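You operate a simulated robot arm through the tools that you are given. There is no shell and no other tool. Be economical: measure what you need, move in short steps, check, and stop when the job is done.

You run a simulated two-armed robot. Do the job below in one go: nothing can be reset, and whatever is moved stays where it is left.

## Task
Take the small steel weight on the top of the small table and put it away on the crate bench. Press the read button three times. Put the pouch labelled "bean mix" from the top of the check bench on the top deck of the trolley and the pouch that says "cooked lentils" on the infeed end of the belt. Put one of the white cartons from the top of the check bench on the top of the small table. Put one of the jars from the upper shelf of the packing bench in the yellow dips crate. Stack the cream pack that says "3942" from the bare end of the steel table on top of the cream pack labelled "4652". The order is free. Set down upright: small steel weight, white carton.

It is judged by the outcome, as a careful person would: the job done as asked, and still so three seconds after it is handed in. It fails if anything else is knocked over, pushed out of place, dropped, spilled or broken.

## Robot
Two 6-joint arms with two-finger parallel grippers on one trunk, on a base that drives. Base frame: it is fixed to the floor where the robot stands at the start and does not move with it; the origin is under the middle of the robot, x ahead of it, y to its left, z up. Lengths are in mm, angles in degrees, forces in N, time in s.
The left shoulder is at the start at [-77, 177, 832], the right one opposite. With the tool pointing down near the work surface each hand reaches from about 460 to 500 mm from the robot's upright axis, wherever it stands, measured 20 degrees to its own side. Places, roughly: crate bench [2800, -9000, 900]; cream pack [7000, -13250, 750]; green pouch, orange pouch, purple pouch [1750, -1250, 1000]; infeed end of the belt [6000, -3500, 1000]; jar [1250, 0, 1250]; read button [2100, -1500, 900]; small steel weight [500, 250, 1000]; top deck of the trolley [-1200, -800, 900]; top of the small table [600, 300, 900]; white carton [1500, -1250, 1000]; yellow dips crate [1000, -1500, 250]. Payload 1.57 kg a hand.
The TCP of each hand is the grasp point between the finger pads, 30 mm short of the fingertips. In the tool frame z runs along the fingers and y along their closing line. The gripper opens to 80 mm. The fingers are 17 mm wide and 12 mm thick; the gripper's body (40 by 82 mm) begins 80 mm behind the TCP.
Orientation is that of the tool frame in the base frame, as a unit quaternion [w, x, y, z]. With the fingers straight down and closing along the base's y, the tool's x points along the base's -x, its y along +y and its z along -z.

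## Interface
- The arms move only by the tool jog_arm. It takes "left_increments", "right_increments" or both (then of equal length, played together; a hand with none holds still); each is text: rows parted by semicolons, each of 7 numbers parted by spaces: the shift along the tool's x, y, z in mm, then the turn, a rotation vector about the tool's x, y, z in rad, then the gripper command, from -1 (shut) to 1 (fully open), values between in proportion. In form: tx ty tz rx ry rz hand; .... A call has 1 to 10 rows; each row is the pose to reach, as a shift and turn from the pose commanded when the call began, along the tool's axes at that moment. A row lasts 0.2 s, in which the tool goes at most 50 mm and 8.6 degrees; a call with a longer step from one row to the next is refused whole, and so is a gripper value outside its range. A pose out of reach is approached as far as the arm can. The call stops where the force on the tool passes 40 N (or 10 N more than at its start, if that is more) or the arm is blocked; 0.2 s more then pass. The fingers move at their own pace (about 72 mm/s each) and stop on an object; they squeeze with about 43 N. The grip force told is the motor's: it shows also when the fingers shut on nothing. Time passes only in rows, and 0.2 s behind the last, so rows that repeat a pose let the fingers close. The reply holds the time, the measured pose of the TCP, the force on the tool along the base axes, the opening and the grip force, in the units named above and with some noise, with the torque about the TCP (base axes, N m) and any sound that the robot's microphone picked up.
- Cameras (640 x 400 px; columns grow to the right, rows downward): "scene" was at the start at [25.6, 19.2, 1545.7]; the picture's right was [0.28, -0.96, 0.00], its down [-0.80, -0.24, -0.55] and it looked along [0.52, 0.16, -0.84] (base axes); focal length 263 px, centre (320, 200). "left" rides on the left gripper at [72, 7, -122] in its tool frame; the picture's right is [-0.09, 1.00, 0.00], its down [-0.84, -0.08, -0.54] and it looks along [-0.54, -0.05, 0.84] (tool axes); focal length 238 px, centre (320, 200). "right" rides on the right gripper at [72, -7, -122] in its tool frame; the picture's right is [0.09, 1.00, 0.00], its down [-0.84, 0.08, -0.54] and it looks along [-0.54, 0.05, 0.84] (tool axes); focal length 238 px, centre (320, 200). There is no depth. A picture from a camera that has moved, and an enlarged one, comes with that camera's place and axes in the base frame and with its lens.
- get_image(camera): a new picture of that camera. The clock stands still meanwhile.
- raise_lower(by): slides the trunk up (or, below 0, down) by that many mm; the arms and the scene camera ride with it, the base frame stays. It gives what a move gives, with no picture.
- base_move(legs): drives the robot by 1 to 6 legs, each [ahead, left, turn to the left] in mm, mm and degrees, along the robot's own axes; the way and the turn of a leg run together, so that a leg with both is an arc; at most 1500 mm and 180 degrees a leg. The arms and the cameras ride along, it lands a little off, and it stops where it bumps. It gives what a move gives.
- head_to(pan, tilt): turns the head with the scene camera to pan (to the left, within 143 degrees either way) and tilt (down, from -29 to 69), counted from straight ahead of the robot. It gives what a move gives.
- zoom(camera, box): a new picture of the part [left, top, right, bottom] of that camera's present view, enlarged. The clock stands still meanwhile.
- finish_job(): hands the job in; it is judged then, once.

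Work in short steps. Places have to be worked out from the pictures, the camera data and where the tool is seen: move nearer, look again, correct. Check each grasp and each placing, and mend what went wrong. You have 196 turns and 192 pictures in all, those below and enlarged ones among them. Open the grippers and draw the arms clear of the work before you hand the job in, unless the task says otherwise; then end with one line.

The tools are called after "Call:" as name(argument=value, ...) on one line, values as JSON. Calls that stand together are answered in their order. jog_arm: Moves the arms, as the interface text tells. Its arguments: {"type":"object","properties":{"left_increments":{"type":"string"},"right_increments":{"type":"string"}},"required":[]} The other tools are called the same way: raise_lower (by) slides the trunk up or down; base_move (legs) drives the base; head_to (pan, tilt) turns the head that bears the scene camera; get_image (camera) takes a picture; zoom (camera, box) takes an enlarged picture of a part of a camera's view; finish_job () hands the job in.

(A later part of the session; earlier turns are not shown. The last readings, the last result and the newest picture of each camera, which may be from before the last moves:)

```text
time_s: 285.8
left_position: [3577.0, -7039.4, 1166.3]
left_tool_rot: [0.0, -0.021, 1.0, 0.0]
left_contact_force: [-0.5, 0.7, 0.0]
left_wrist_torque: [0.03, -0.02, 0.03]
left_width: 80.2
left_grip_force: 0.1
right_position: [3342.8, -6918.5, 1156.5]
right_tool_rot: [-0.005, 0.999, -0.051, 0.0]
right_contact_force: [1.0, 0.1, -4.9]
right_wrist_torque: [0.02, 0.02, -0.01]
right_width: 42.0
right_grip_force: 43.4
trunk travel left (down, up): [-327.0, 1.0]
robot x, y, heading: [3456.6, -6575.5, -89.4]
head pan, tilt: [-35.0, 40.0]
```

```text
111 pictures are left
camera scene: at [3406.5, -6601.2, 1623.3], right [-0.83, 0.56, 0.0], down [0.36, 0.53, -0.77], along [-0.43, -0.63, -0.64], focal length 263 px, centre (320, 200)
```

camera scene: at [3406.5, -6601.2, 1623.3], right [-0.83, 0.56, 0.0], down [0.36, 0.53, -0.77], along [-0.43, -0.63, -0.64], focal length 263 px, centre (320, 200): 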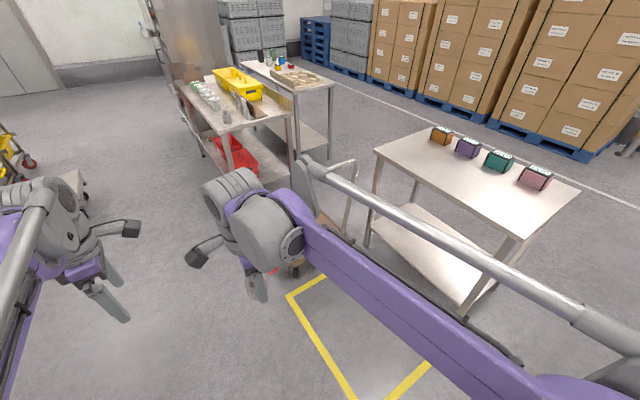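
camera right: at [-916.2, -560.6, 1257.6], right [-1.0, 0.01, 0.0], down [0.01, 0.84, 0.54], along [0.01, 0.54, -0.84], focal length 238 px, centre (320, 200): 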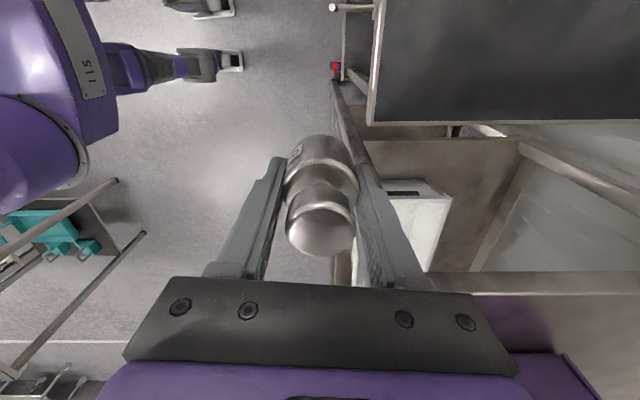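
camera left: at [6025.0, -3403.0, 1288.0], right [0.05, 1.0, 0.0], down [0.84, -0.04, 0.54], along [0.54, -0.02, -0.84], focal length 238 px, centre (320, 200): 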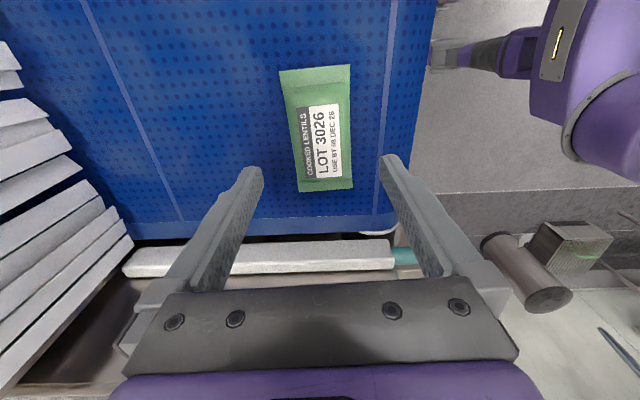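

A platform truck stands at the bench's north end, so I approach from the east side: drive south at x ≈ 3590 to y ≈ −8365, then turn to face −x.

Call:
base_move(legs=[[900, 70, 0], [890, 70, 0], [0, 0, -90.6]])

Call:
head_to(pan=0, tilt=45)

Call:
get_image(camera="scene")

Call:
get_image(camera="right")

```text
time_s: 298.6
left_position: [3214.5, -8546.3, 1165.4]
left_tool_rot: [0.001, 0.649, 0.761, -0.001]
left_contact_force: [1.1, 0.1, 0.4]
left_wrist_torque: [0.02, 0.01, 0.04]
left_width: 80.0
left_grip_force: 0.2
right_position: [3308.4, -8301.7, 1155.9]
right_tool_rot: [-0.004, 0.713, -0.701, 0.004]
right_contact_force: [0.1, -0.2, -4.3]
right_wrist_torque: [0.01, 0.0, 0.01]
right_width: 42.2
right_grip_force: 43.1
trunk travel left (down, up): [-327.0, 1.0]
robot x, y, heading: [3663.2, -8373.3, -172.4]
head pan, tilt: [-35.0, 40.0]
```

```text
time_s: 299.6
left_position: [3214.1, -8547.2, 1165.9]
left_tool_rot: [0.001, 0.649, 0.761, 0.0]
left_contact_force: [-0.4, 0.9, -0.8]
left_wrist_torque: [-0.01, 0.0, -0.02]
left_width: 80.2
left_grip_force: 0.2
right_position: [3308.0, -8302.4, 1155.2]
right_tool_rot: [-0.005, 0.713, -0.701, 0.002]
right_contact_force: [-0.2, 0.6, -5.2]
right_wrist_torque: [0.01, -0.01, 0.03]
right_width: 41.9
right_grip_force: 43.3
trunk travel left (down, up): [-327.0, 1.0]
robot x, y, heading: [3666.7, -8370.9, -172.4]
head pan, tilt: [0.0, 45.0]
```

```text
110 pictures are left
camera scene: at [3625.9, -8378.8, 1616.0], right [-0.13, 0.99, 0.0], down [0.7, 0.09, -0.71], along [-0.7, -0.09, -0.71], focal length 263 px, centre (320, 200)
```

scene: 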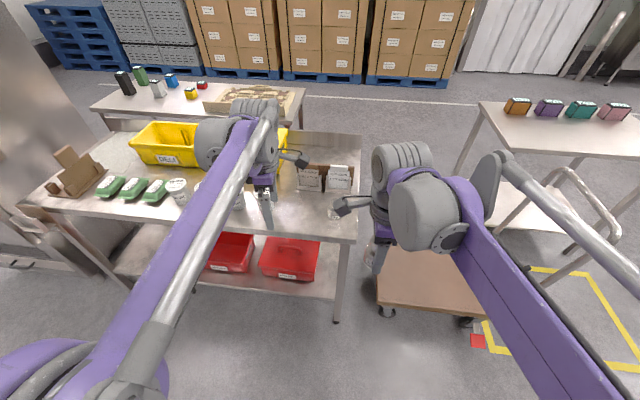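

```text
109 pictures are left
camera right: at [3316.3, -8374.0, 1279.4], right [-0.99, -0.11, -0.01], down [-0.1, 0.83, 0.54], along [-0.05, 0.54, -0.84], focal length 238 px, centre (320, 200)
```

right: 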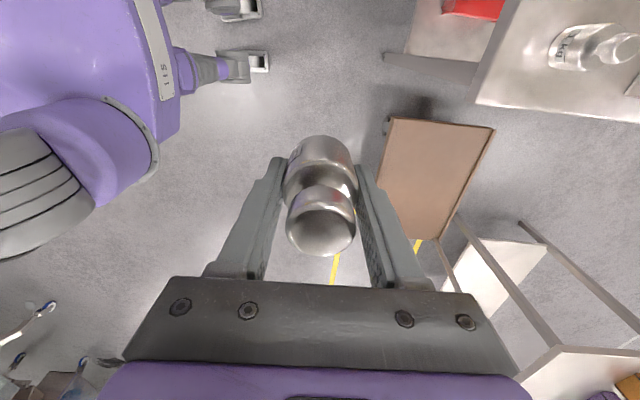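

The bench's NE corner is about (3085, −8330) and the other weight stands at (2990, −8406). I'll set ours at about (2995, −8490); I square up and move in.

Call:
base_move(legs=[[0, 0, -7.6], [0, 235, 0], [200, 0, 0]])

Call:
jog_arm(right_increments="0 40 10 0 0 0 -1; 0 80 20 0 0 0 -1; 0 125 30 0 0 0 -1; 0 125 70 0 0 0 -1")

Call:
get_image(camera="right")

Call:
get_image(camera="scene")

```text
time_s: 304.0
left_position: [3003.0, -8716.5, 1165.8]
left_tool_rot: [0.001, 0.701, 0.713, -0.001]
left_contact_force: [-0.4, -0.2, 0.3]
left_wrist_torque: [-0.04, 0.01, 0.0]
left_width: 80.0
left_grip_force: 0.1
right_position: [3129.9, -8486.8, 1155.2]
right_tool_rot: [0.004, -0.661, 0.75, -0.002]
right_contact_force: [-0.1, -0.5, -4.7]
right_wrist_torque: [0.01, 0.02, 0.02]
right_width: 42.2
right_grip_force: 42.9
trunk travel left (down, up): [-327.0, 1.0]
robot x, y, heading: [3467.6, -8605.8, 179.3]
head pan, tilt: [0.0, 45.0]
```

```text
time_s: 305.0
left_position: [3002.1, -8716.8, 1166.7]
left_tool_rot: [0.0, 0.701, 0.714, 0.0]
left_contact_force: [0.0, -0.4, 0.1]
left_wrist_torque: [0.0, 0.04, 0.0]
left_width: 80.3
left_grip_force: 0.1
right_position: [3004.5, -8470.1, 1082.2]
right_tool_rot: [0.004, -0.661, 0.75, -0.003]
right_contact_force: [0.7, -0.5, -4.9]
right_wrist_torque: [0.04, -0.02, -0.01]
right_width: 42.4
right_grip_force: 42.8
trunk travel left (down, up): [-327.0, 1.0]
robot x, y, heading: [3468.7, -8607.7, 179.7]
head pan, tilt: [0.0, 45.0]
```

```text
108 pictures are left
camera right: at [3002.3, -8543.6, 1205.4], right [-1.0, 0.03, -0.01], down [0.02, 0.84, 0.54], along [0.03, 0.54, -0.84], focal length 238 px, centre (320, 200)
```

right: 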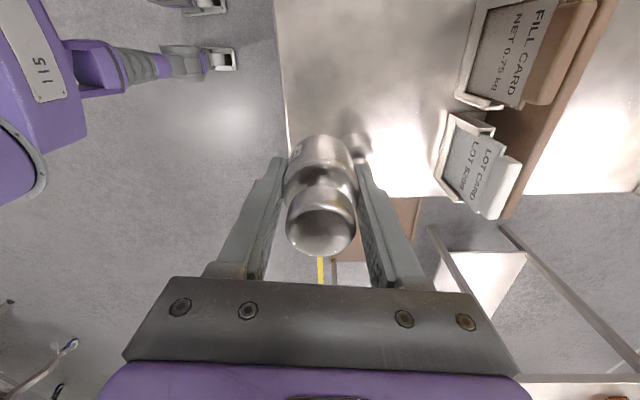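

```text
107 pictures are left
camera scene: at [3433.4, -8608.3, 1615.9], right [0.01, 1.0, 0.0], down [0.71, -0.01, -0.71], along [-0.71, 0.01, -0.71], focal length 263 px, centre (320, 200)
```

scene: 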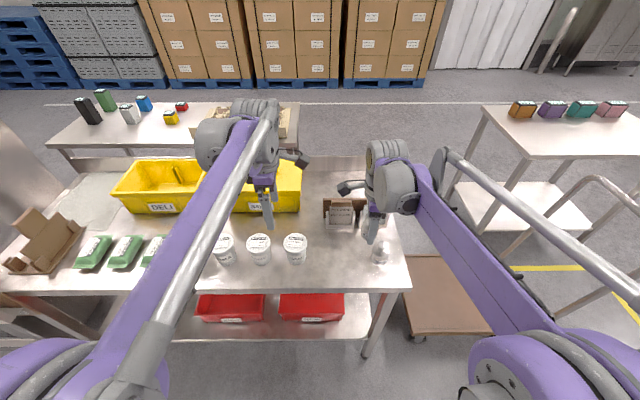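

The other weight is at about (2967, −8430) with pots at y ≈ −8680. I slide to y ≈ −8530 for clear space and look from above.

Call:
jog_arm(right_increments="30 -1 20 0 0 0 -1; 60 -2 40 0 0 0 -1; 60 -2 70 0 0 0 -1")

Call:
get_image(camera="right")

Call:
zoom(camera="scene", box=[260, 200, 420, 300])

```text
time_s: 305.8
left_position: [3002.1, -8716.7, 1165.4]
left_tool_rot: [0.001, 0.701, 0.713, 0.0]
left_contact_force: [-0.4, 0.1, -0.1]
left_wrist_torque: [-0.02, 0.0, -0.01]
left_width: 79.9
left_grip_force: 0.1
right_position: [2998.4, -8530.5, 1015.3]
right_tool_rot: [0.005, -0.661, 0.751, -0.003]
right_contact_force: [0.3, -0.6, -6.1]
right_wrist_torque: [0.03, 0.02, 0.01]
right_width: 42.1
right_grip_force: 43.5
trunk travel left (down, up): [-327.0, 1.0]
robot x, y, heading: [3469.2, -8609.6, 179.5]
head pan, tilt: [0.0, 45.0]
```

```text
106 pictures are left
camera right: at [2996.2, -8602.3, 1138.0], right [-1.0, 0.03, -0.01], down [0.02, 0.84, 0.54], along [0.03, 0.54, -0.84], focal length 238 px, centre (320, 200)
```

right: 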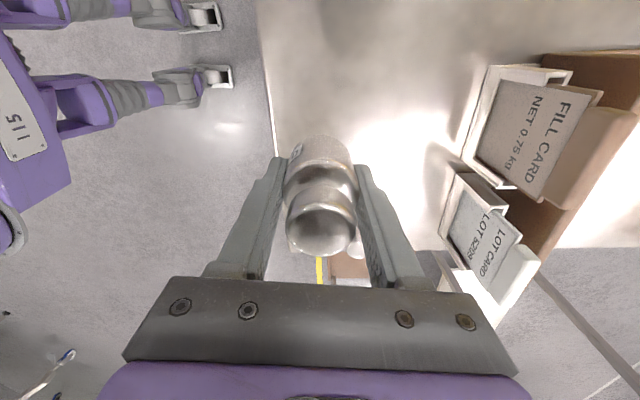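

```text
4.00 times, centred on (340, 250) of scene
camera zoom: at [3432.2, -8607.7, 1616.0], right [0.01, 1.0, 0.0], down [0.71, -0.01, -0.71], along [-0.71, 0.01, -0.71], focal length 1053 px, centre (240, 0)
```

zoom: 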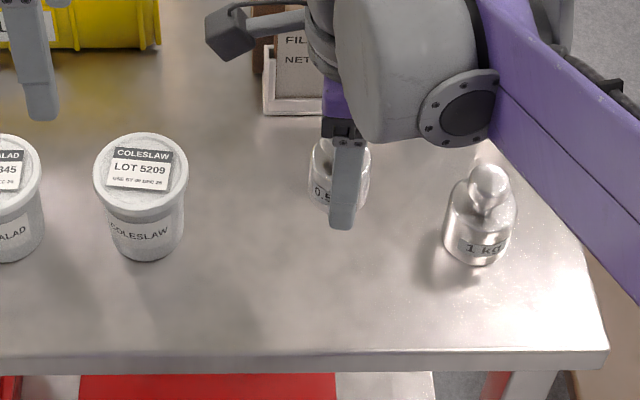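

Good free spot between the 1 kg weight and the coleslaw pot. I lower to about 950, then feel for the bench.

Call:
jog_arm(right_increments="0 0 35 0 0 0 -1; 0 0 60 0 0 0 -1; 0 0 65 0 0 0 -1; 0 0 70 0 0 0 -1; 0 0 75 0 0 0 -1; 0 0 80 0 0 0 -1; 0 0 85 0 0 0 -1; 0 0 90 0 0 0 -1; 0 0 95 0 0 0 -1; 0 0 100 0 0 0 -1")

```text
time_s: 308.0
left_position: [3002.1, -8716.9, 1166.4]
left_tool_rot: [0.001, 0.701, 0.713, 0.001]
left_contact_force: [0.4, -0.3, 0.1]
left_wrist_torque: [-0.04, -0.03, 0.01]
left_width: 79.9
left_grip_force: 0.1
right_position: [3003.3, -8529.2, 916.0]
right_tool_rot: [0.004, -0.661, 0.75, -0.004]
right_contact_force: [-0.5, 0.4, -5.3]
right_wrist_torque: [0.02, -0.03, -0.02]
right_width: 42.2
right_grip_force: 43.0
trunk travel left (down, up): [-327.0, 1.0]
robot x, y, heading: [3473.3, -8606.1, 179.5]
head pan, tilt: [0.0, 45.0]
```

No contact yet at 916; continuing in 3 mm steps.

Call:
jog_arm(right_increments="0 0 3 0 0 0 -1; 0 0 6 0 0 0 -1; 0 0 9 0 0 0 -1; 0 0 12 0 0 0 -1; 0 0 15 0 0 0 -1; 0 0 18 0 0 0 -1; 0 0 21 0 0 0 -1; 0 0 24 0 0 0 -1")

Call:
zoom(camera="scene", box=[300, 210, 396, 270])

```text
time_s: 309.8
left_position: [3002.9, -8717.2, 1165.9]
left_tool_rot: [0.0, 0.701, 0.713, 0.0]
left_contact_force: [-0.4, -0.6, 0.4]
left_wrist_torque: [0.0, 0.02, -0.02]
left_width: 79.9
left_grip_force: 0.1
right_position: [3001.8, -8529.9, 889.2]
right_tool_rot: [0.004, -0.661, 0.75, -0.003]
right_contact_force: [-0.6, -0.3, 11.5]
right_wrist_torque: [-0.12, 0.38, 0.01]
right_width: 42.3
right_grip_force: 43.2
trunk travel left (down, up): [-327.0, 1.0]
robot x, y, heading: [3472.8, -8608.6, 179.5]
head pan, tilt: [0.0, 45.0]
```

```text
6.67 times, centred on (348, 240) of scene
camera zoom: at [3434.1, -8608.7, 1616.2], right [0.01, 1.0, 0.0], down [0.71, -0.01, -0.71], along [-0.71, 0.01, -0.71], focal length 1756 px, centre (133, -67)
```

zoom: 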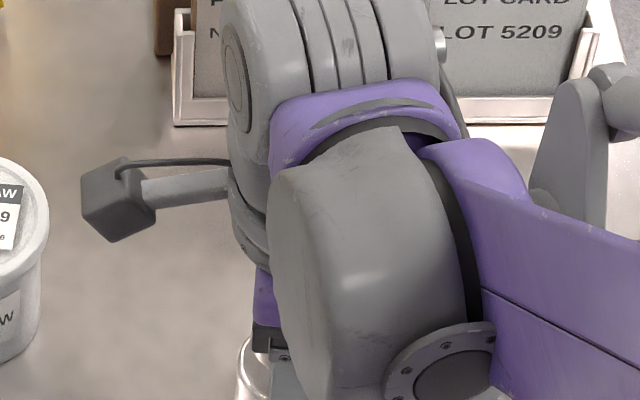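

The weight rests on the bench (force reversed to +11 N at z 889). I release and rise.

Call:
jog_arm(right_increments="0 0 0 0 0 0 0.3; 0 0 0 0 0 0 1; 0 0 0 0 0 0 1; 0 0 0 0 0 0 1; 0 0 -40 0 0 0 1; 0 0 -85 0 0 0 1; 0 0 -130 0 0 0 1; 0 0 -175 0 0 0 1; 0 0 -220 0 0 0 1; 0 0 -260 0 0 0 1")

Call:
get_image(camera="right")

Call:
zoom(camera="scene", box=[260, 200, 420, 300])

```text
time_s: 312.0
left_position: [3003.1, -8716.6, 1166.3]
left_tool_rot: [0.0, 0.701, 0.714, 0.0]
left_contact_force: [0.0, 0.7, 0.1]
left_wrist_torque: [0.0, -0.02, 0.02]
left_width: 79.9
left_grip_force: 0.0
right_position: [3002.9, -8530.6, 1153.0]
right_tool_rot: [0.004, -0.661, 0.75, -0.003]
right_contact_force: [0.8, 1.2, -0.1]
right_wrist_torque: [0.02, 0.01, 0.03]
right_width: 80.3
right_grip_force: 0.1
trunk travel left (down, up): [-327.0, 1.0]
robot x, y, heading: [3467.8, -8611.0, 179.3]
head pan, tilt: [0.0, 45.0]
```

```text
103 pictures are left
camera right: at [3001.6, -8603.8, 1275.3], right [-1.0, 0.03, -0.01], down [0.02, 0.84, 0.54], along [0.03, 0.54, -0.84], focal length 238 px, centre (320, 200)
```

right: 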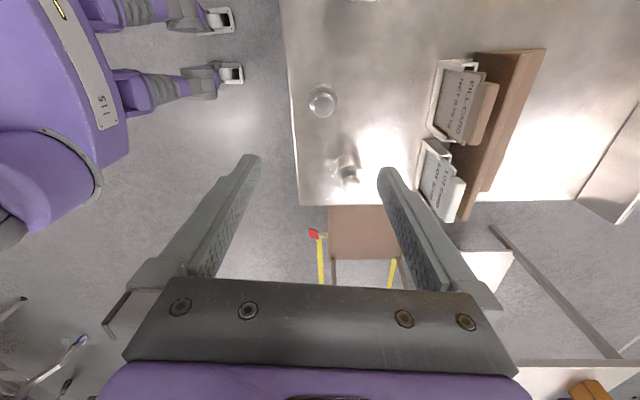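

```text
4.00 times, centred on (340, 250) of scene
camera zoom: at [3433.1, -8608.6, 1616.0], right [0.01, 1.0, 0.0], down [0.71, -0.01, -0.71], along [-0.71, 0.01, -0.71], focal length 1053 px, centre (240, 0)
```

zoom: 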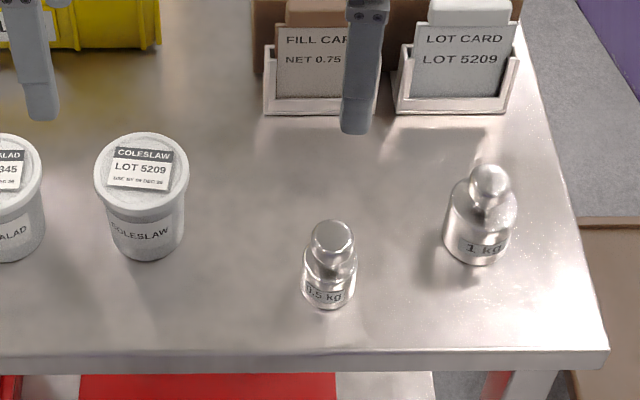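

The weight stands upright. I back off, turn toward the steel table (about (7000, −13250)), and look at the route.

Call:
base_move(legs=[[-400, 0, 0], [0, 0, 125]])

Call:
head_to(pan=0, tilt=15)

Call:
get_image(camera="scene")

```text
time_s: 319.5
left_position: [4189.7, -8963.9, 1166.6]
left_tool_rot: [0.001, -0.267, 0.964, 0.001]
left_contact_force: [0.2, -0.1, -0.8]
left_wrist_torque: [-0.03, 0.0, -0.02]
left_width: 80.2
left_grip_force: 0.1
right_position: [4027.9, -9056.1, 1151.2]
right_tool_rot: [-0.005, 0.981, 0.196, -0.002]
right_contact_force: [-0.7, -0.3, 0.0]
right_wrist_torque: [-0.01, 0.04, -0.03]
right_width: 80.0
right_grip_force: 0.0
trunk travel left (down, up): [-327.0, 1.0]
robot x, y, heading: [3864.0, -8613.3, -60.8]
head pan, tilt: [0.0, 45.0]
```

```text
time_s: 320.4
left_position: [4188.9, -8963.7, 1165.4]
left_tool_rot: [0.002, -0.266, 0.964, -0.001]
left_contact_force: [1.1, 0.4, 1.2]
left_wrist_torque: [-0.01, -0.04, -0.02]
left_width: 79.8
left_grip_force: 0.1
right_position: [4028.1, -9054.4, 1151.2]
right_tool_rot: [-0.005, 0.98, 0.197, -0.002]
right_contact_force: [-0.2, -0.5, -0.1]
right_wrist_torque: [0.0, 0.01, -0.01]
right_width: 80.0
right_grip_force: 0.1
trunk travel left (down, up): [-327.0, 1.0]
robot x, y, heading: [3859.4, -8611.7, -60.8]
head pan, tilt: [0.0, 15.0]
```

```text
101 pictures are left
camera scene: at [3885.8, -8655.5, 1662.7], right [-0.87, -0.49, 0.0], down [-0.13, 0.23, -0.97], along [0.47, -0.84, -0.26], focal length 263 px, centre (320, 200)
```

scene: 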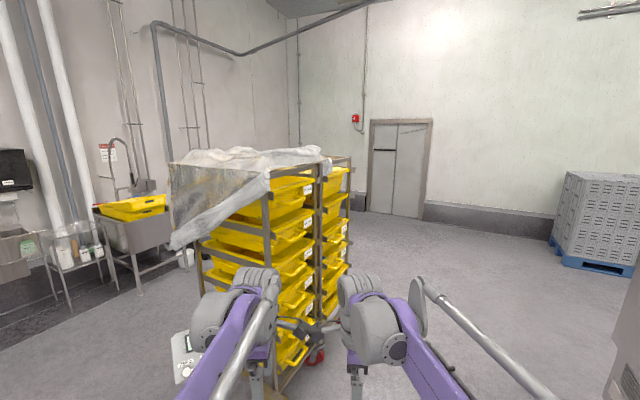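

The table must be in the far left corner behind the yellow rack. I pass the rack on its right at x ≈ 3950 to y ≈ −11100 and then look toward the corner.

Call:
base_move(legs=[[0, 0, -29.2], [1250, 90, 0], [1250, 0, 0], [0, 0, 50]])

Call:
get_image(camera="scene")

```text
time_s: 324.7
left_position: [3992.8, -9476.4, 1164.7]
left_tool_rot: [0.001, -0.014, 1.0, 0.001]
left_contact_force: [-0.7, 0.1, -0.4]
left_wrist_torque: [0.04, -0.03, 0.03]
left_width: 80.0
left_grip_force: 0.1
right_position: [3806.7, -9474.6, 1151.0]
right_tool_rot: [-0.007, 0.998, -0.058, -0.002]
right_contact_force: [0.1, -0.1, -0.9]
right_wrist_torque: [0.09, -0.02, 0.01]
right_width: 79.7
right_grip_force: 0.1
trunk travel left (down, up): [-327.0, 1.0]
robot x, y, heading: [3878.1, -9006.2, -90.1]
head pan, tilt: [0.0, 15.0]
stopped in leg 2: the robot was blocked; the commanded pose is now the measured one
```

```text
100 pictures are left
camera scene: at [3877.7, -9059.8, 1662.4], right [-1.0, 0.0, 0.0], down [0.0, 0.26, -0.97], along [0.0, -0.97, -0.26], focal length 263 px, centre (320, 200)
```

scene: 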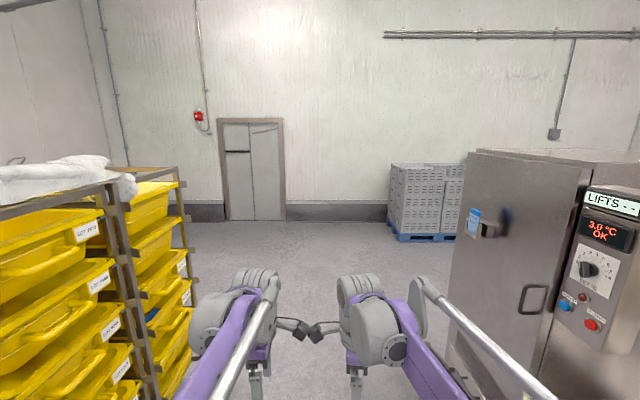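

Blocked after 400 mm. I look down to see what limits the passage.

Call:
head_to(pan=0, tilt=50)

Call:
get_image(camera="scene")

Call:
head_to(pan=70, tilt=45)

Call:
get_image(camera="scene")

Call:
head_to(pan=-70, tilt=45)

Call:
get_image(camera="scene")

```text
time_s: 325.7
left_position: [3991.3, -9473.3, 1167.2]
left_tool_rot: [0.001, -0.015, 1.0, 0.0]
left_contact_force: [-1.1, -0.1, -0.1]
left_wrist_torque: [0.01, 0.0, 0.0]
left_width: 79.8
left_grip_force: 0.1
right_position: [3806.0, -9472.8, 1151.8]
right_tool_rot: [-0.005, 0.998, -0.057, -0.001]
right_contact_force: [0.3, 1.0, -0.5]
right_wrist_torque: [-0.02, 0.0, 0.01]
right_width: 79.8
right_grip_force: 0.0
trunk travel left (down, up): [-327.0, 1.0]
robot x, y, heading: [3880.0, -9009.2, -90.2]
head pan, tilt: [0.0, 50.0]
```

```text
99 pictures are left
camera scene: at [3876.8, -9039.9, 1609.1], right [-1.0, 0.0, 0.0], down [0.0, 0.77, -0.64], along [0.0, -0.64, -0.77], focal length 263 px, centre (320, 200)
```

scene: 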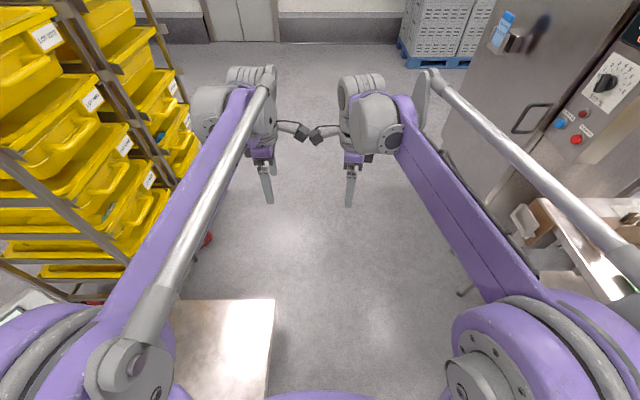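

```text
time_s: 327.1
left_position: [3992.1, -9472.8, 1165.0]
left_tool_rot: [0.001, -0.014, 1.0, 0.0]
left_contact_force: [-0.4, -0.1, 0.4]
left_wrist_torque: [0.0, -0.02, -0.01]
left_width: 79.8
left_grip_force: 0.0
right_position: [3805.3, -9474.2, 1151.2]
right_tool_rot: [-0.006, 0.998, -0.058, 0.0]
right_contact_force: [-0.3, 0.2, 0.5]
right_wrist_torque: [0.01, 0.01, -0.02]
right_width: 80.1
right_grip_force: 0.2
trunk travel left (down, up): [-327.0, 1.0]
robot x, y, heading: [3878.1, -9006.7, -90.5]
head pan, tilt: [70.0, 45.0]
```

```text
98 pictures are left
camera scene: at [3953.4, -8991.4, 1616.0], right [-0.34, -0.94, 0.0], down [-0.66, 0.24, -0.71], along [0.66, -0.24, -0.71], focal length 263 px, centre (320, 200)
```

scene: 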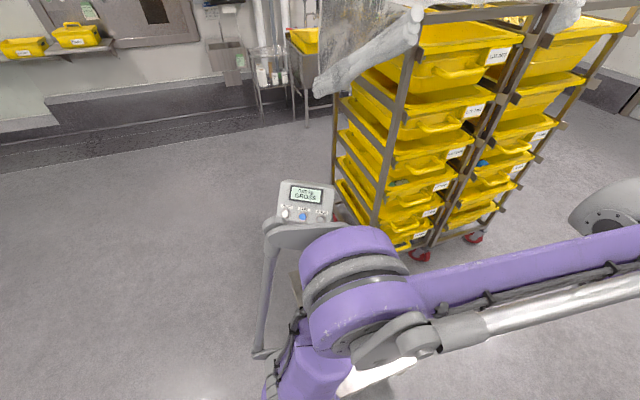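

```text
time_s: 329.4
left_position: [3991.6, -9473.9, 1166.3]
left_tool_rot: [0.001, -0.014, 1.0, 0.001]
left_contact_force: [0.2, 0.0, 0.0]
left_wrist_torque: [0.02, -0.03, -0.01]
left_width: 79.9
left_grip_force: 0.1
right_position: [3803.6, -9472.6, 1152.6]
right_tool_rot: [-0.006, 0.998, -0.057, 0.0]
right_contact_force: [-0.1, -0.1, 0.5]
right_wrist_torque: [-0.03, 0.02, 0.03]
right_width: 80.2
right_grip_force: 0.0
trunk travel left (down, up): [-327.0, 1.0]
robot x, y, heading: [3878.2, -9006.9, -89.8]
head pan, tilt: [-70.0, 45.0]
```

```text
97 pictures are left
camera scene: at [3800.6, -8991.2, 1616.0], right [-0.34, 0.94, 0.0], down [0.66, 0.24, -0.71], along [-0.66, -0.24, -0.71], focal length 263 px, centre (320, 200)
```

scene: 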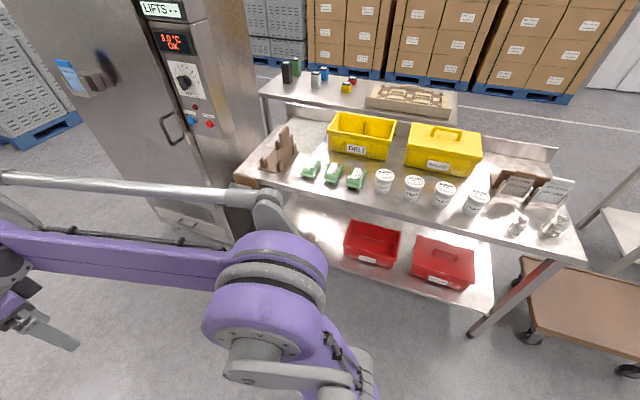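

A floor scale platform (right edge x ≈ 4120) blocked my leftward drift; nothing appears moved. I shift right to x ≈ 3700 and go straight south.

Call:
base_move(legs=[[0, -180, 0], [1100, 0, 0], [1100, 0, 0], [0, 0, 45]])

Call:
head_to(pan=0, tilt=15)

Call:
get_image(camera="scene")

Call:
head_to(pan=70, tilt=35)

Call:
get_image(camera="scene")

```text
time_s: 344.2
left_position: [4062.4, -11468.3, 1165.4]
left_tool_rot: [0.001, -0.389, 0.921, 0.001]
left_contact_force: [0.1, 0.2, 0.4]
left_wrist_torque: [0.02, -0.01, 0.01]
left_width: 79.8
left_grip_force: 0.1
right_position: [3929.7, -11598.9, 1151.2]
right_tool_rot: [-0.006, 0.947, 0.321, -0.003]
right_contact_force: [-0.1, -0.6, 0.4]
right_wrist_torque: [0.03, 0.0, -0.02]
right_width: 79.8
right_grip_force: 0.1
trunk travel left (down, up): [-327.0, 1.0]
robot x, y, heading: [3657.5, -11212.7, -46.0]
head pan, tilt: [-70.0, 45.0]
```

```text
time_s: 345.6
left_position: [4063.0, -11467.4, 1166.4]
left_tool_rot: [0.001, -0.389, 0.921, 0.001]
left_contact_force: [-0.7, 0.1, 0.5]
left_wrist_torque: [-0.02, 0.01, -0.01]
left_width: 80.1
left_grip_force: 0.0
right_position: [3928.8, -11599.3, 1151.5]
right_tool_rot: [-0.005, 0.946, 0.323, -0.002]
right_contact_force: [-0.3, -0.4, -0.2]
right_wrist_torque: [-0.01, -0.01, 0.03]
right_width: 80.4
right_grip_force: 0.1
trunk travel left (down, up): [-327.0, 1.0]
robot x, y, heading: [3651.8, -11210.3, -45.9]
head pan, tilt: [0.0, 15.0]
```

```text
96 pictures are left
camera scene: at [3689.0, -11249.8, 1662.8], right [-0.72, -0.7, 0.0], down [-0.18, 0.19, -0.97], along [0.67, -0.69, -0.26], focal length 263 px, centre (320, 200)
```

scene: 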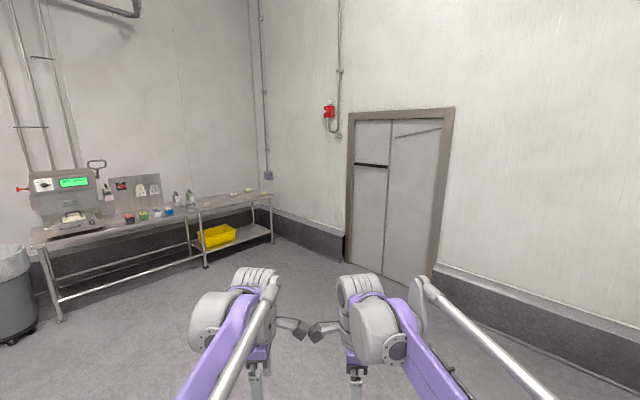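

```text
time_s: 347.0
left_position: [4062.8, -11468.5, 1165.7]
left_tool_rot: [0.001, -0.389, 0.921, 0.001]
left_contact_force: [-0.2, 0.7, 0.1]
left_wrist_torque: [0.0, 0.01, 0.0]
left_width: 79.9
left_grip_force: 0.1
right_position: [3928.4, -11597.5, 1151.2]
right_tool_rot: [-0.005, 0.947, 0.322, -0.004]
right_contact_force: [0.7, -0.5, -0.1]
right_wrist_torque: [0.0, 0.0, -0.03]
right_width: 80.0
right_grip_force: 0.1
trunk travel left (down, up): [-327.0, 1.0]
robot x, y, heading: [3656.8, -11211.7, -45.7]
head pan, tilt: [70.0, 35.0]
```

```text
95 pictures are left
camera scene: at [3704.3, -11146.7, 1630.8], right [0.41, -0.91, 0.0], down [-0.52, -0.23, -0.82], along [0.75, 0.34, -0.57], focal length 263 px, centre (320, 200)
```

scene: 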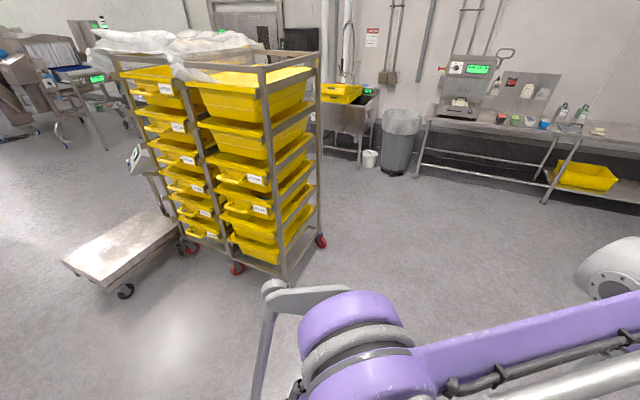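

The steel table stands along the far wall (front edge x ≈ 6830), with small packs near y ≈ −12900…−13250. I drive to about (6200, −12950) and face it.

Call:
base_move(legs=[[0, 0, 11.5], [1500, 0, 0], [1500, 0, 0], [0, 0, 34]])

Call:
head_to(pan=0, tilt=30)

Call:
get_image(camera="scene")

```text
time_s: 363.4
left_position: [6530.7, -12717.4, 1166.1]
left_tool_rot: [-0.001, 0.718, -0.696, -0.001]
left_contact_force: [0.1, -0.6, 0.9]
left_wrist_torque: [0.03, -0.01, 0.0]
left_width: 80.1
left_grip_force: 0.0
right_position: [6531.4, -12904.8, 1152.9]
right_tool_rot: [-0.005, 0.745, 0.667, -0.004]
right_contact_force: [-0.7, -0.5, 0.0]
right_wrist_torque: [0.01, 0.0, 0.0]
right_width: 80.0
right_grip_force: 0.0
trunk travel left (down, up): [-327.0, 1.0]
robot x, y, heading: [6063.2, -12831.9, -0.0]
head pan, tilt: [70.0, 35.0]
```

```text
time_s: 364.8
left_position: [6529.5, -12716.8, 1166.3]
left_tool_rot: [-0.001, 0.718, -0.696, -0.001]
left_contact_force: [0.0, 0.0, 0.3]
left_wrist_torque: [-0.02, 0.04, -0.02]
left_width: 80.1
left_grip_force: 0.1
right_position: [6531.1, -12903.5, 1152.5]
right_tool_rot: [-0.003, 0.746, 0.666, -0.005]
right_contact_force: [-0.1, -0.3, 0.3]
right_wrist_torque: [-0.03, -0.04, 0.03]
right_width: 80.0
right_grip_force: 0.0
trunk travel left (down, up): [-327.0, 1.0]
robot x, y, heading: [6065.5, -12836.0, 0.2]
head pan, tilt: [0.0, 30.0]
```

```text
94 pictures are left
camera scene: at [6109.7, -12834.2, 1638.6], right [0.0, -1.0, 0.0], down [-0.5, 0.0, -0.87], along [0.87, 0.0, -0.5], focal length 263 px, centre (320, 200)
```

scene: 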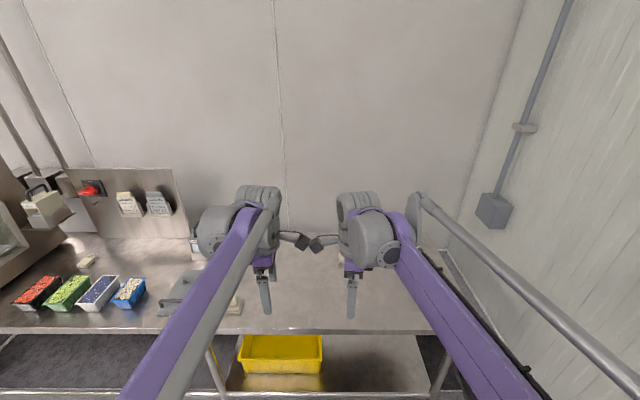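

My arms hide the packs, so I use the hand cameras.

Call:
get_image(camera="right")

Call:
get_image(camera="left")

Call:
head_to(pan=-25, tilt=40)

Call:
get_image(camera="scene")

```text
93 pictures are left
camera right: at [6535.0, -12831.7, 1274.9], right [1.0, -0.02, -0.01], down [-0.01, -0.84, 0.54], along [-0.02, -0.54, -0.84], focal length 238 px, centre (320, 200)
```

right: 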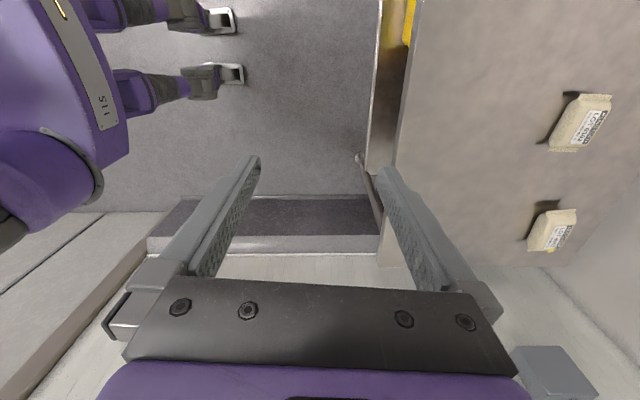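

```text
92 pictures are left
camera left: at [6527.0, -12789.4, 1288.0], right [-1.0, 0.06, 0.0], down [0.05, 0.84, 0.54], along [0.03, 0.54, -0.84], focal length 238 px, centre (320, 200)
```

left: 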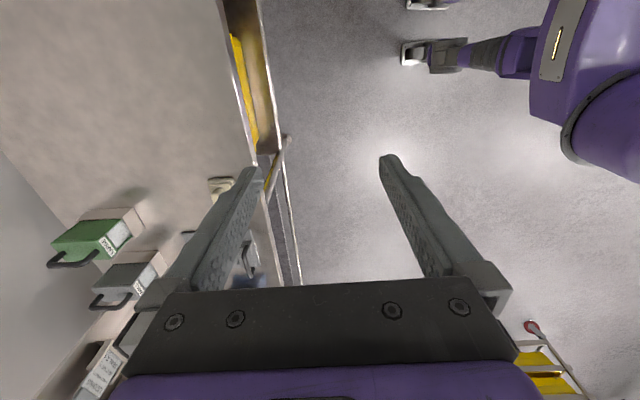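

```text
time_s: 365.7
left_position: [6528.9, -12718.0, 1165.8]
left_tool_rot: [-0.001, 0.718, -0.696, -0.001]
left_contact_force: [0.1, -0.3, 0.8]
left_wrist_torque: [-0.04, -0.01, 0.0]
left_width: 80.1
left_grip_force: 0.1
right_position: [6531.3, -12904.1, 1151.2]
right_tool_rot: [-0.005, 0.746, 0.666, -0.004]
right_contact_force: [0.2, -0.4, 0.0]
right_wrist_torque: [0.03, -0.01, 0.01]
right_width: 80.1
right_grip_force: 0.1
trunk travel left (down, up): [-327.0, 1.0]
robot x, y, heading: [6061.5, -12830.9, 0.3]
head pan, tilt: [-25.0, 40.0]
```

```text
91 pictures are left
camera scene: at [6096.4, -12870.2, 1623.3], right [-0.42, -0.91, 0.0], down [-0.58, 0.27, -0.77], along [0.7, -0.32, -0.64], focal length 263 px, centre (320, 200)
```

scene: 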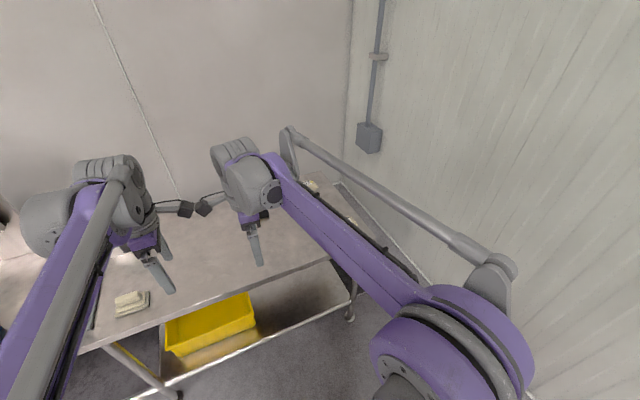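

Two packs show up at the right hand camera's edge and one more at the table's front. I zoom to read the labels.

Call:
zoom(camera="right", box=[480, 80, 640, 270])

Call:
zoom(camera="scene", box=[80, 270, 180, 332])

Call:
zoom(camera="scene", box=[280, 160, 380, 240])

```text
2.11 times, centred on (560, 175) of right
camera zoom: at [6535.0, -12831.7, 1274.9], right [1.0, -0.02, -0.01], down [-0.01, -0.84, 0.54], along [-0.02, -0.54, -0.84], focal length 502 px, centre (-185, 253)
```

zoom: 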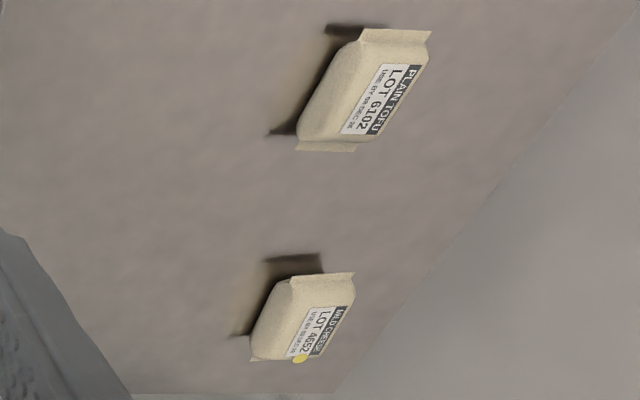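

```text
6.40 times, centred on (130, 301) of scene
camera zoom: at [6096.4, -12870.2, 1623.3], right [-0.42, -0.91, 0.0], down [-0.58, 0.27, -0.77], along [0.7, -0.32, -0.64], focal length 1685 px, centre (1536, -446)
```

zoom: 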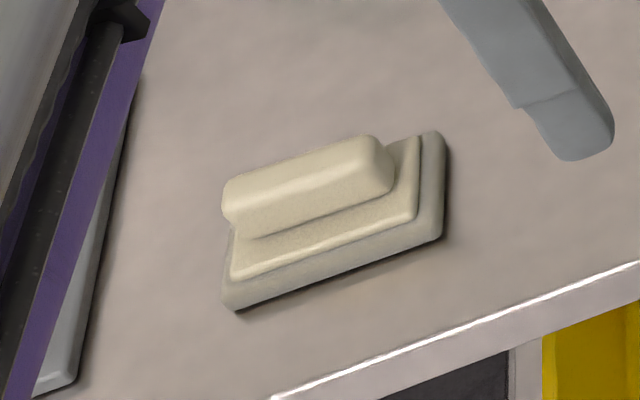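

```text
5.00 times, centred on (330, 200) of scene
camera zoom: at [6096.4, -12870.2, 1623.3], right [-0.42, -0.91, 0.0], down [-0.58, 0.27, -0.77], along [0.7, -0.32, -0.64], focal length 1317 px, centre (270, 200)
```

zoom: 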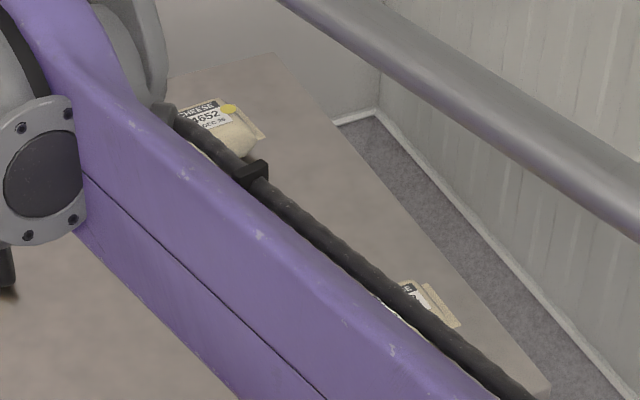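

4652 (mild cheese, yellow sticker) is at the back, about (7200, −13310); 6102 is tofu; a third pack near (6850, −13386) should be 3942. I move nearer to view them.

Call:
base_move(legs=[[0, -300, 0], [230, 0, 0]])

Call:
get_image(camera="right")

Call:
head_to(pan=0, tilt=50)

Call:
get_image(camera="scene")

```text
time_s: 370.2
left_position: [6758.6, -13010.9, 1166.5]
left_tool_rot: [-0.001, 0.719, -0.695, -0.002]
left_contact_force: [-0.1, -0.5, 0.1]
left_wrist_torque: [-0.02, -0.02, -0.01]
left_width: 80.0
left_grip_force: 0.0
right_position: [6759.8, -13196.1, 1152.0]
right_tool_rot: [-0.003, 0.744, 0.668, -0.005]
right_contact_force: [0.6, -0.1, 0.3]
right_wrist_torque: [-0.04, 0.02, -0.02]
right_width: 80.0
right_grip_force: 0.0
trunk travel left (down, up): [-327.0, 1.0]
robot x, y, heading: [6290.6, -13131.1, 0.3]
head pan, tilt: [-25.0, 40.0]
```

```text
87 pictures are left
camera right: at [6763.6, -13124.0, 1274.7], right [1.0, -0.02, -0.01], down [-0.01, -0.84, 0.54], along [-0.02, -0.54, -0.84], focal length 238 px, centre (320, 200)
```

right: 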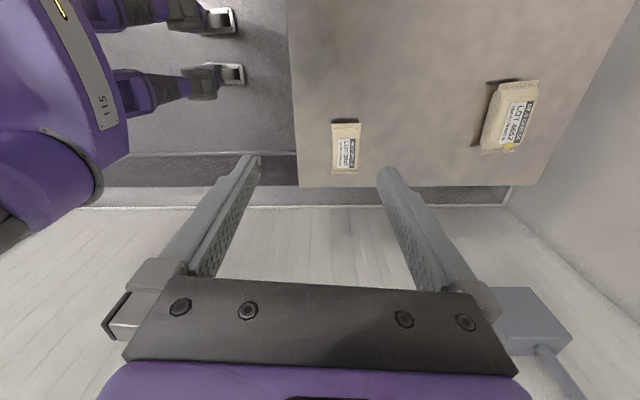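

```text
time_s: 371.1
left_position: [6760.2, -13009.3, 1165.8]
left_tool_rot: [-0.001, 0.719, -0.695, -0.002]
left_contact_force: [-0.5, 1.1, 0.1]
left_wrist_torque: [0.02, 0.01, -0.04]
left_width: 80.1
left_grip_force: 0.1
right_position: [6760.1, -13196.1, 1152.7]
right_tool_rot: [-0.004, 0.745, 0.667, -0.005]
right_contact_force: [0.0, 0.2, -0.6]
right_wrist_torque: [0.0, 0.01, 0.01]
right_width: 79.7
right_grip_force: 0.0
trunk travel left (down, up): [-327.0, 1.0]
robot x, y, heading: [6292.5, -13130.6, -0.1]
head pan, tilt: [0.0, 50.0]
```

```text
86 pictures are left
camera scene: at [6325.6, -13127.1, 1609.1], right [0.0, -1.0, 0.0], down [-0.77, 0.0, -0.64], along [0.64, 0.0, -0.77], focal length 263 px, centre (320, 200)
```

scene: 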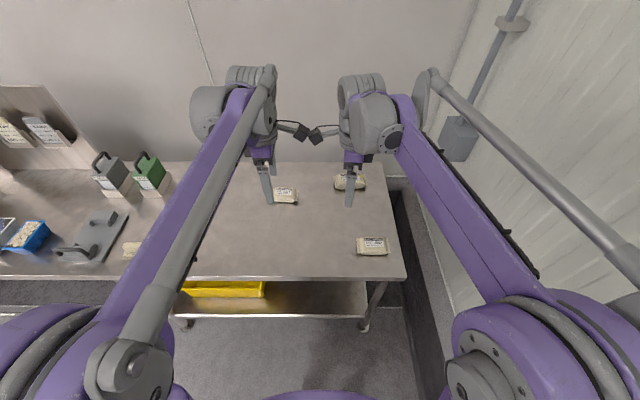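

3942 is at about (6811, −13317) and 4652 at (7146, −13258), tops at z ≈ 760, long axes along y. 4652 lies deep, so I test how far the right hand reaches tool-down while moving the left aside.

Call:
jog_arm(left_increments="-30 0 0 0 0 0 1; -60 0 0 0 0 0 1; -90 0 0 0 0 0 1; -120 0 0 0 0 0 1; -120 0 0 0 0 0 1; -120 0 0 0 0 0 1", right_increments="-10 0 40 0 0 0 1; -20 0 80 0 0 0 1; -26 45 100 0 0 0 1; -32 90 120 0 0 0 1; -38 135 140 0 0 0 1; -44 180 160 0 0 0 1")

```text
time_s: 372.5
left_position: [6757.4, -12890.8, 1166.2]
left_tool_rot: [-0.001, 0.719, -0.695, -0.001]
left_contact_force: [0.2, 0.1, 0.2]
left_wrist_torque: [-0.02, 0.0, -0.03]
left_width: 80.0
left_grip_force: 0.0
right_position: [6935.5, -13261.7, 986.8]
right_tool_rot: [-0.003, 0.745, 0.668, -0.005]
right_contact_force: [1.0, -0.1, -0.2]
right_wrist_torque: [0.01, -0.02, 0.01]
right_width: 80.0
right_grip_force: 0.0
trunk travel left (down, up): [-327.0, 1.0]
robot x, y, heading: [6294.4, -13127.2, 0.3]
head pan, tilt: [0.0, 50.0]
```

Reach of 640 mm ahead tool-down works. I bring the right hand over 3942 and look.

Call:
jog_arm(right_increments="-23 -39 10 0 0 0 1; -46 -78 20 0 0 0 1; -68 -117 30 0 0 0 1")

Call:
get_image(camera="right")

```text
time_s: 373.3
left_position: [6753.8, -12890.2, 1168.6]
left_tool_rot: [-0.001, 0.719, -0.695, -0.001]
left_contact_force: [-0.1, -0.3, -0.8]
left_wrist_torque: [0.02, -0.01, -0.02]
left_width: 79.9
left_grip_force: 0.1
right_position: [6804.6, -13313.6, 960.7]
right_tool_rot: [-0.004, 0.745, 0.668, -0.005]
right_contact_force: [-0.1, -0.4, -0.2]
right_wrist_torque: [-0.02, 0.0, -0.02]
right_width: 79.9
right_grip_force: 0.1
trunk travel left (down, up): [-327.0, 1.0]
robot x, y, heading: [6292.1, -13125.2, 0.2]
head pan, tilt: [0.0, 50.0]
```

```text
85 pictures are left
camera right: at [6808.4, -13242.5, 1084.1], right [1.0, -0.02, -0.01], down [-0.01, -0.84, 0.54], along [-0.02, -0.54, -0.84], focal length 238 px, centre (320, 200)
```

right: 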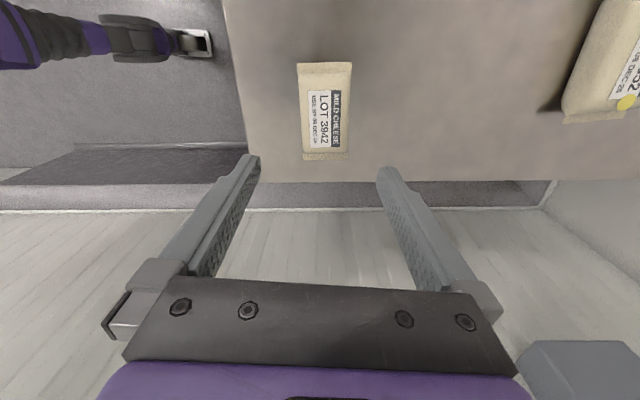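

LOT 3942 confirmed and aligned; it needs +6 mm in tool y. I lower to about z 810 and check again.

Call:
jog_arm(right_increments="1 6 40 0 0 0 1; 1 6 80 0 0 0 1; 1 6 120 0 0 0 1; 1 6 150 0 0 0 1")

Call:
get_image(camera="right")

```text
time_s: 374.3
left_position: [6755.6, -12890.0, 1166.0]
left_tool_rot: [0.001, 0.719, -0.695, -0.002]
left_contact_force: [-0.5, -0.4, -0.7]
left_wrist_torque: [0.02, 0.02, -0.01]
left_width: 79.9
left_grip_force: 0.1
right_position: [6812.5, -13314.3, 811.3]
right_tool_rot: [-0.004, 0.745, 0.667, -0.004]
right_contact_force: [-0.3, 1.0, 0.6]
right_wrist_torque: [-0.02, -0.01, -0.01]
right_width: 79.8
right_grip_force: 0.2
trunk travel left (down, up): [-327.0, 1.0]
robot x, y, heading: [6290.8, -13127.0, 0.2]
head pan, tilt: [0.0, 50.0]
```

```text
84 pictures are left
camera right: at [6817.0, -13244.1, 933.8], right [1.0, -0.02, -0.01], down [-0.01, -0.84, 0.54], along [-0.02, -0.54, -0.84], focal length 238 px, centre (320, 200)
```

right: 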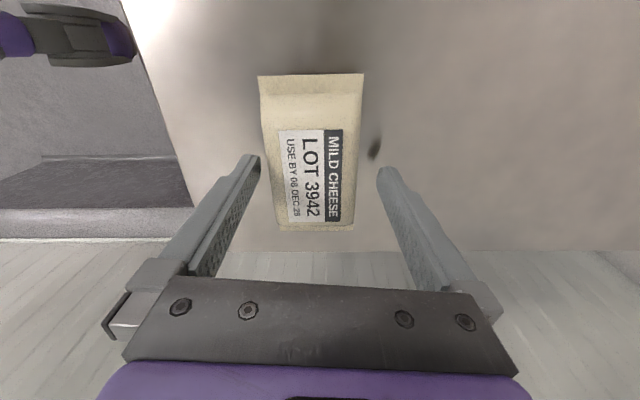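

Pack fits with about 7 mm each side after a −4 mm correction. I lower, feeling for the table.

Call:
jog_arm(right_increments="0 -4 15 0 0 0 1; 0 -4 30 0 0 0 1; 0 -4 35 0 0 0 1; 0 -4 39 0 0 0 1; 0 -4 43 0 0 0 1; 0 -4 47 0 0 0 1; 0 -4 50 0 0 0 1")

Call:
get_image(camera="right")

```text
time_s: 374.9
left_position: [6755.0, -12889.9, 1168.1]
left_tool_rot: [-0.001, 0.718, -0.696, 0.0]
left_contact_force: [-0.1, 0.7, -0.2]
left_wrist_torque: [0.0, 0.01, 0.02]
left_width: 79.7
left_grip_force: 0.1
right_position: [6808.2, -13313.6, 791.8]
right_tool_rot: [-0.001, 0.745, 0.667, -0.002]
right_contact_force: [-0.8, 0.2, 21.3]
right_wrist_torque: [-0.01, -0.98, 0.0]
right_width: 79.3
right_grip_force: 0.0
trunk travel left (down, up): [-327.0, 1.0]
robot x, y, heading: [6295.6, -13129.3, 0.3]
head pan, tilt: [0.0, 50.0]
stopped in row 2 (right hand): the force on the tool passed its limit at 56 N (the readings are from after the stop); the commanded pose is now the measured one
```

```text
83 pictures are left
camera right: at [6811.6, -13241.8, 913.0], right [1.0, -0.02, -0.01], down [-0.01, -0.84, 0.54], along [-0.01, -0.54, -0.84], focal length 238 px, centre (320, 200)
```

right: 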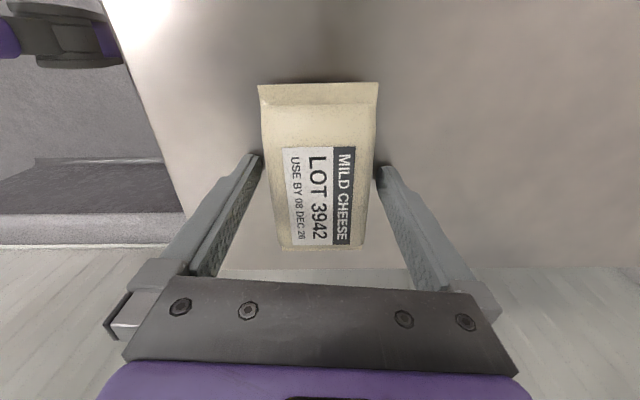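

The +x finger met something 46 mm from the centre, likely the pack's edge. I zoom to see.

Call:
zoom(camera="right", box=[220, 60, 420, 260])

Call:
zoom(camera="scene", box=[320, 200, 430, 270])

```text
2.00 times, centred on (320, 160) of right
camera zoom: at [6811.6, -13241.8, 913.0], right [1.0, -0.02, -0.01], down [-0.01, -0.84, 0.54], along [-0.01, -0.54, -0.84], focal length 477 px, centre (320, 280)
```

zoom: 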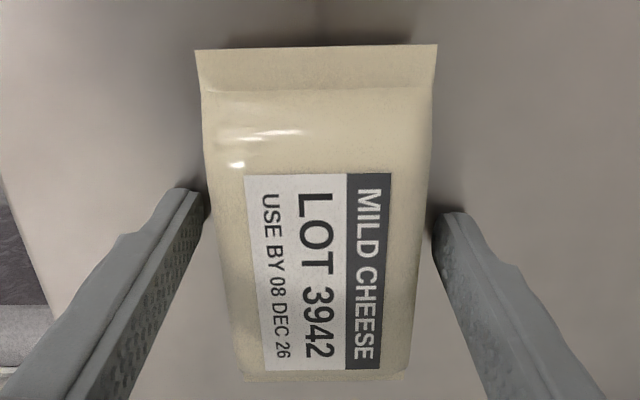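

```text
5.71 times, centred on (375, 235) of scene
camera zoom: at [6323.8, -13126.3, 1609.3], right [0.0, -1.0, 0.0], down [-0.77, 0.0, -0.64], along [0.64, 0.0, -0.77], focal length 1505 px, centre (6, 0)
```

zoom: 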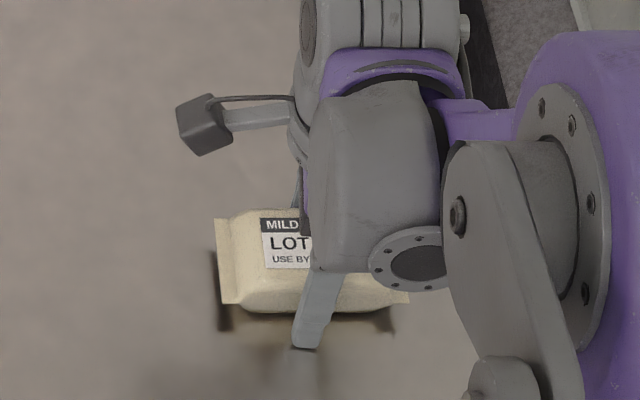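

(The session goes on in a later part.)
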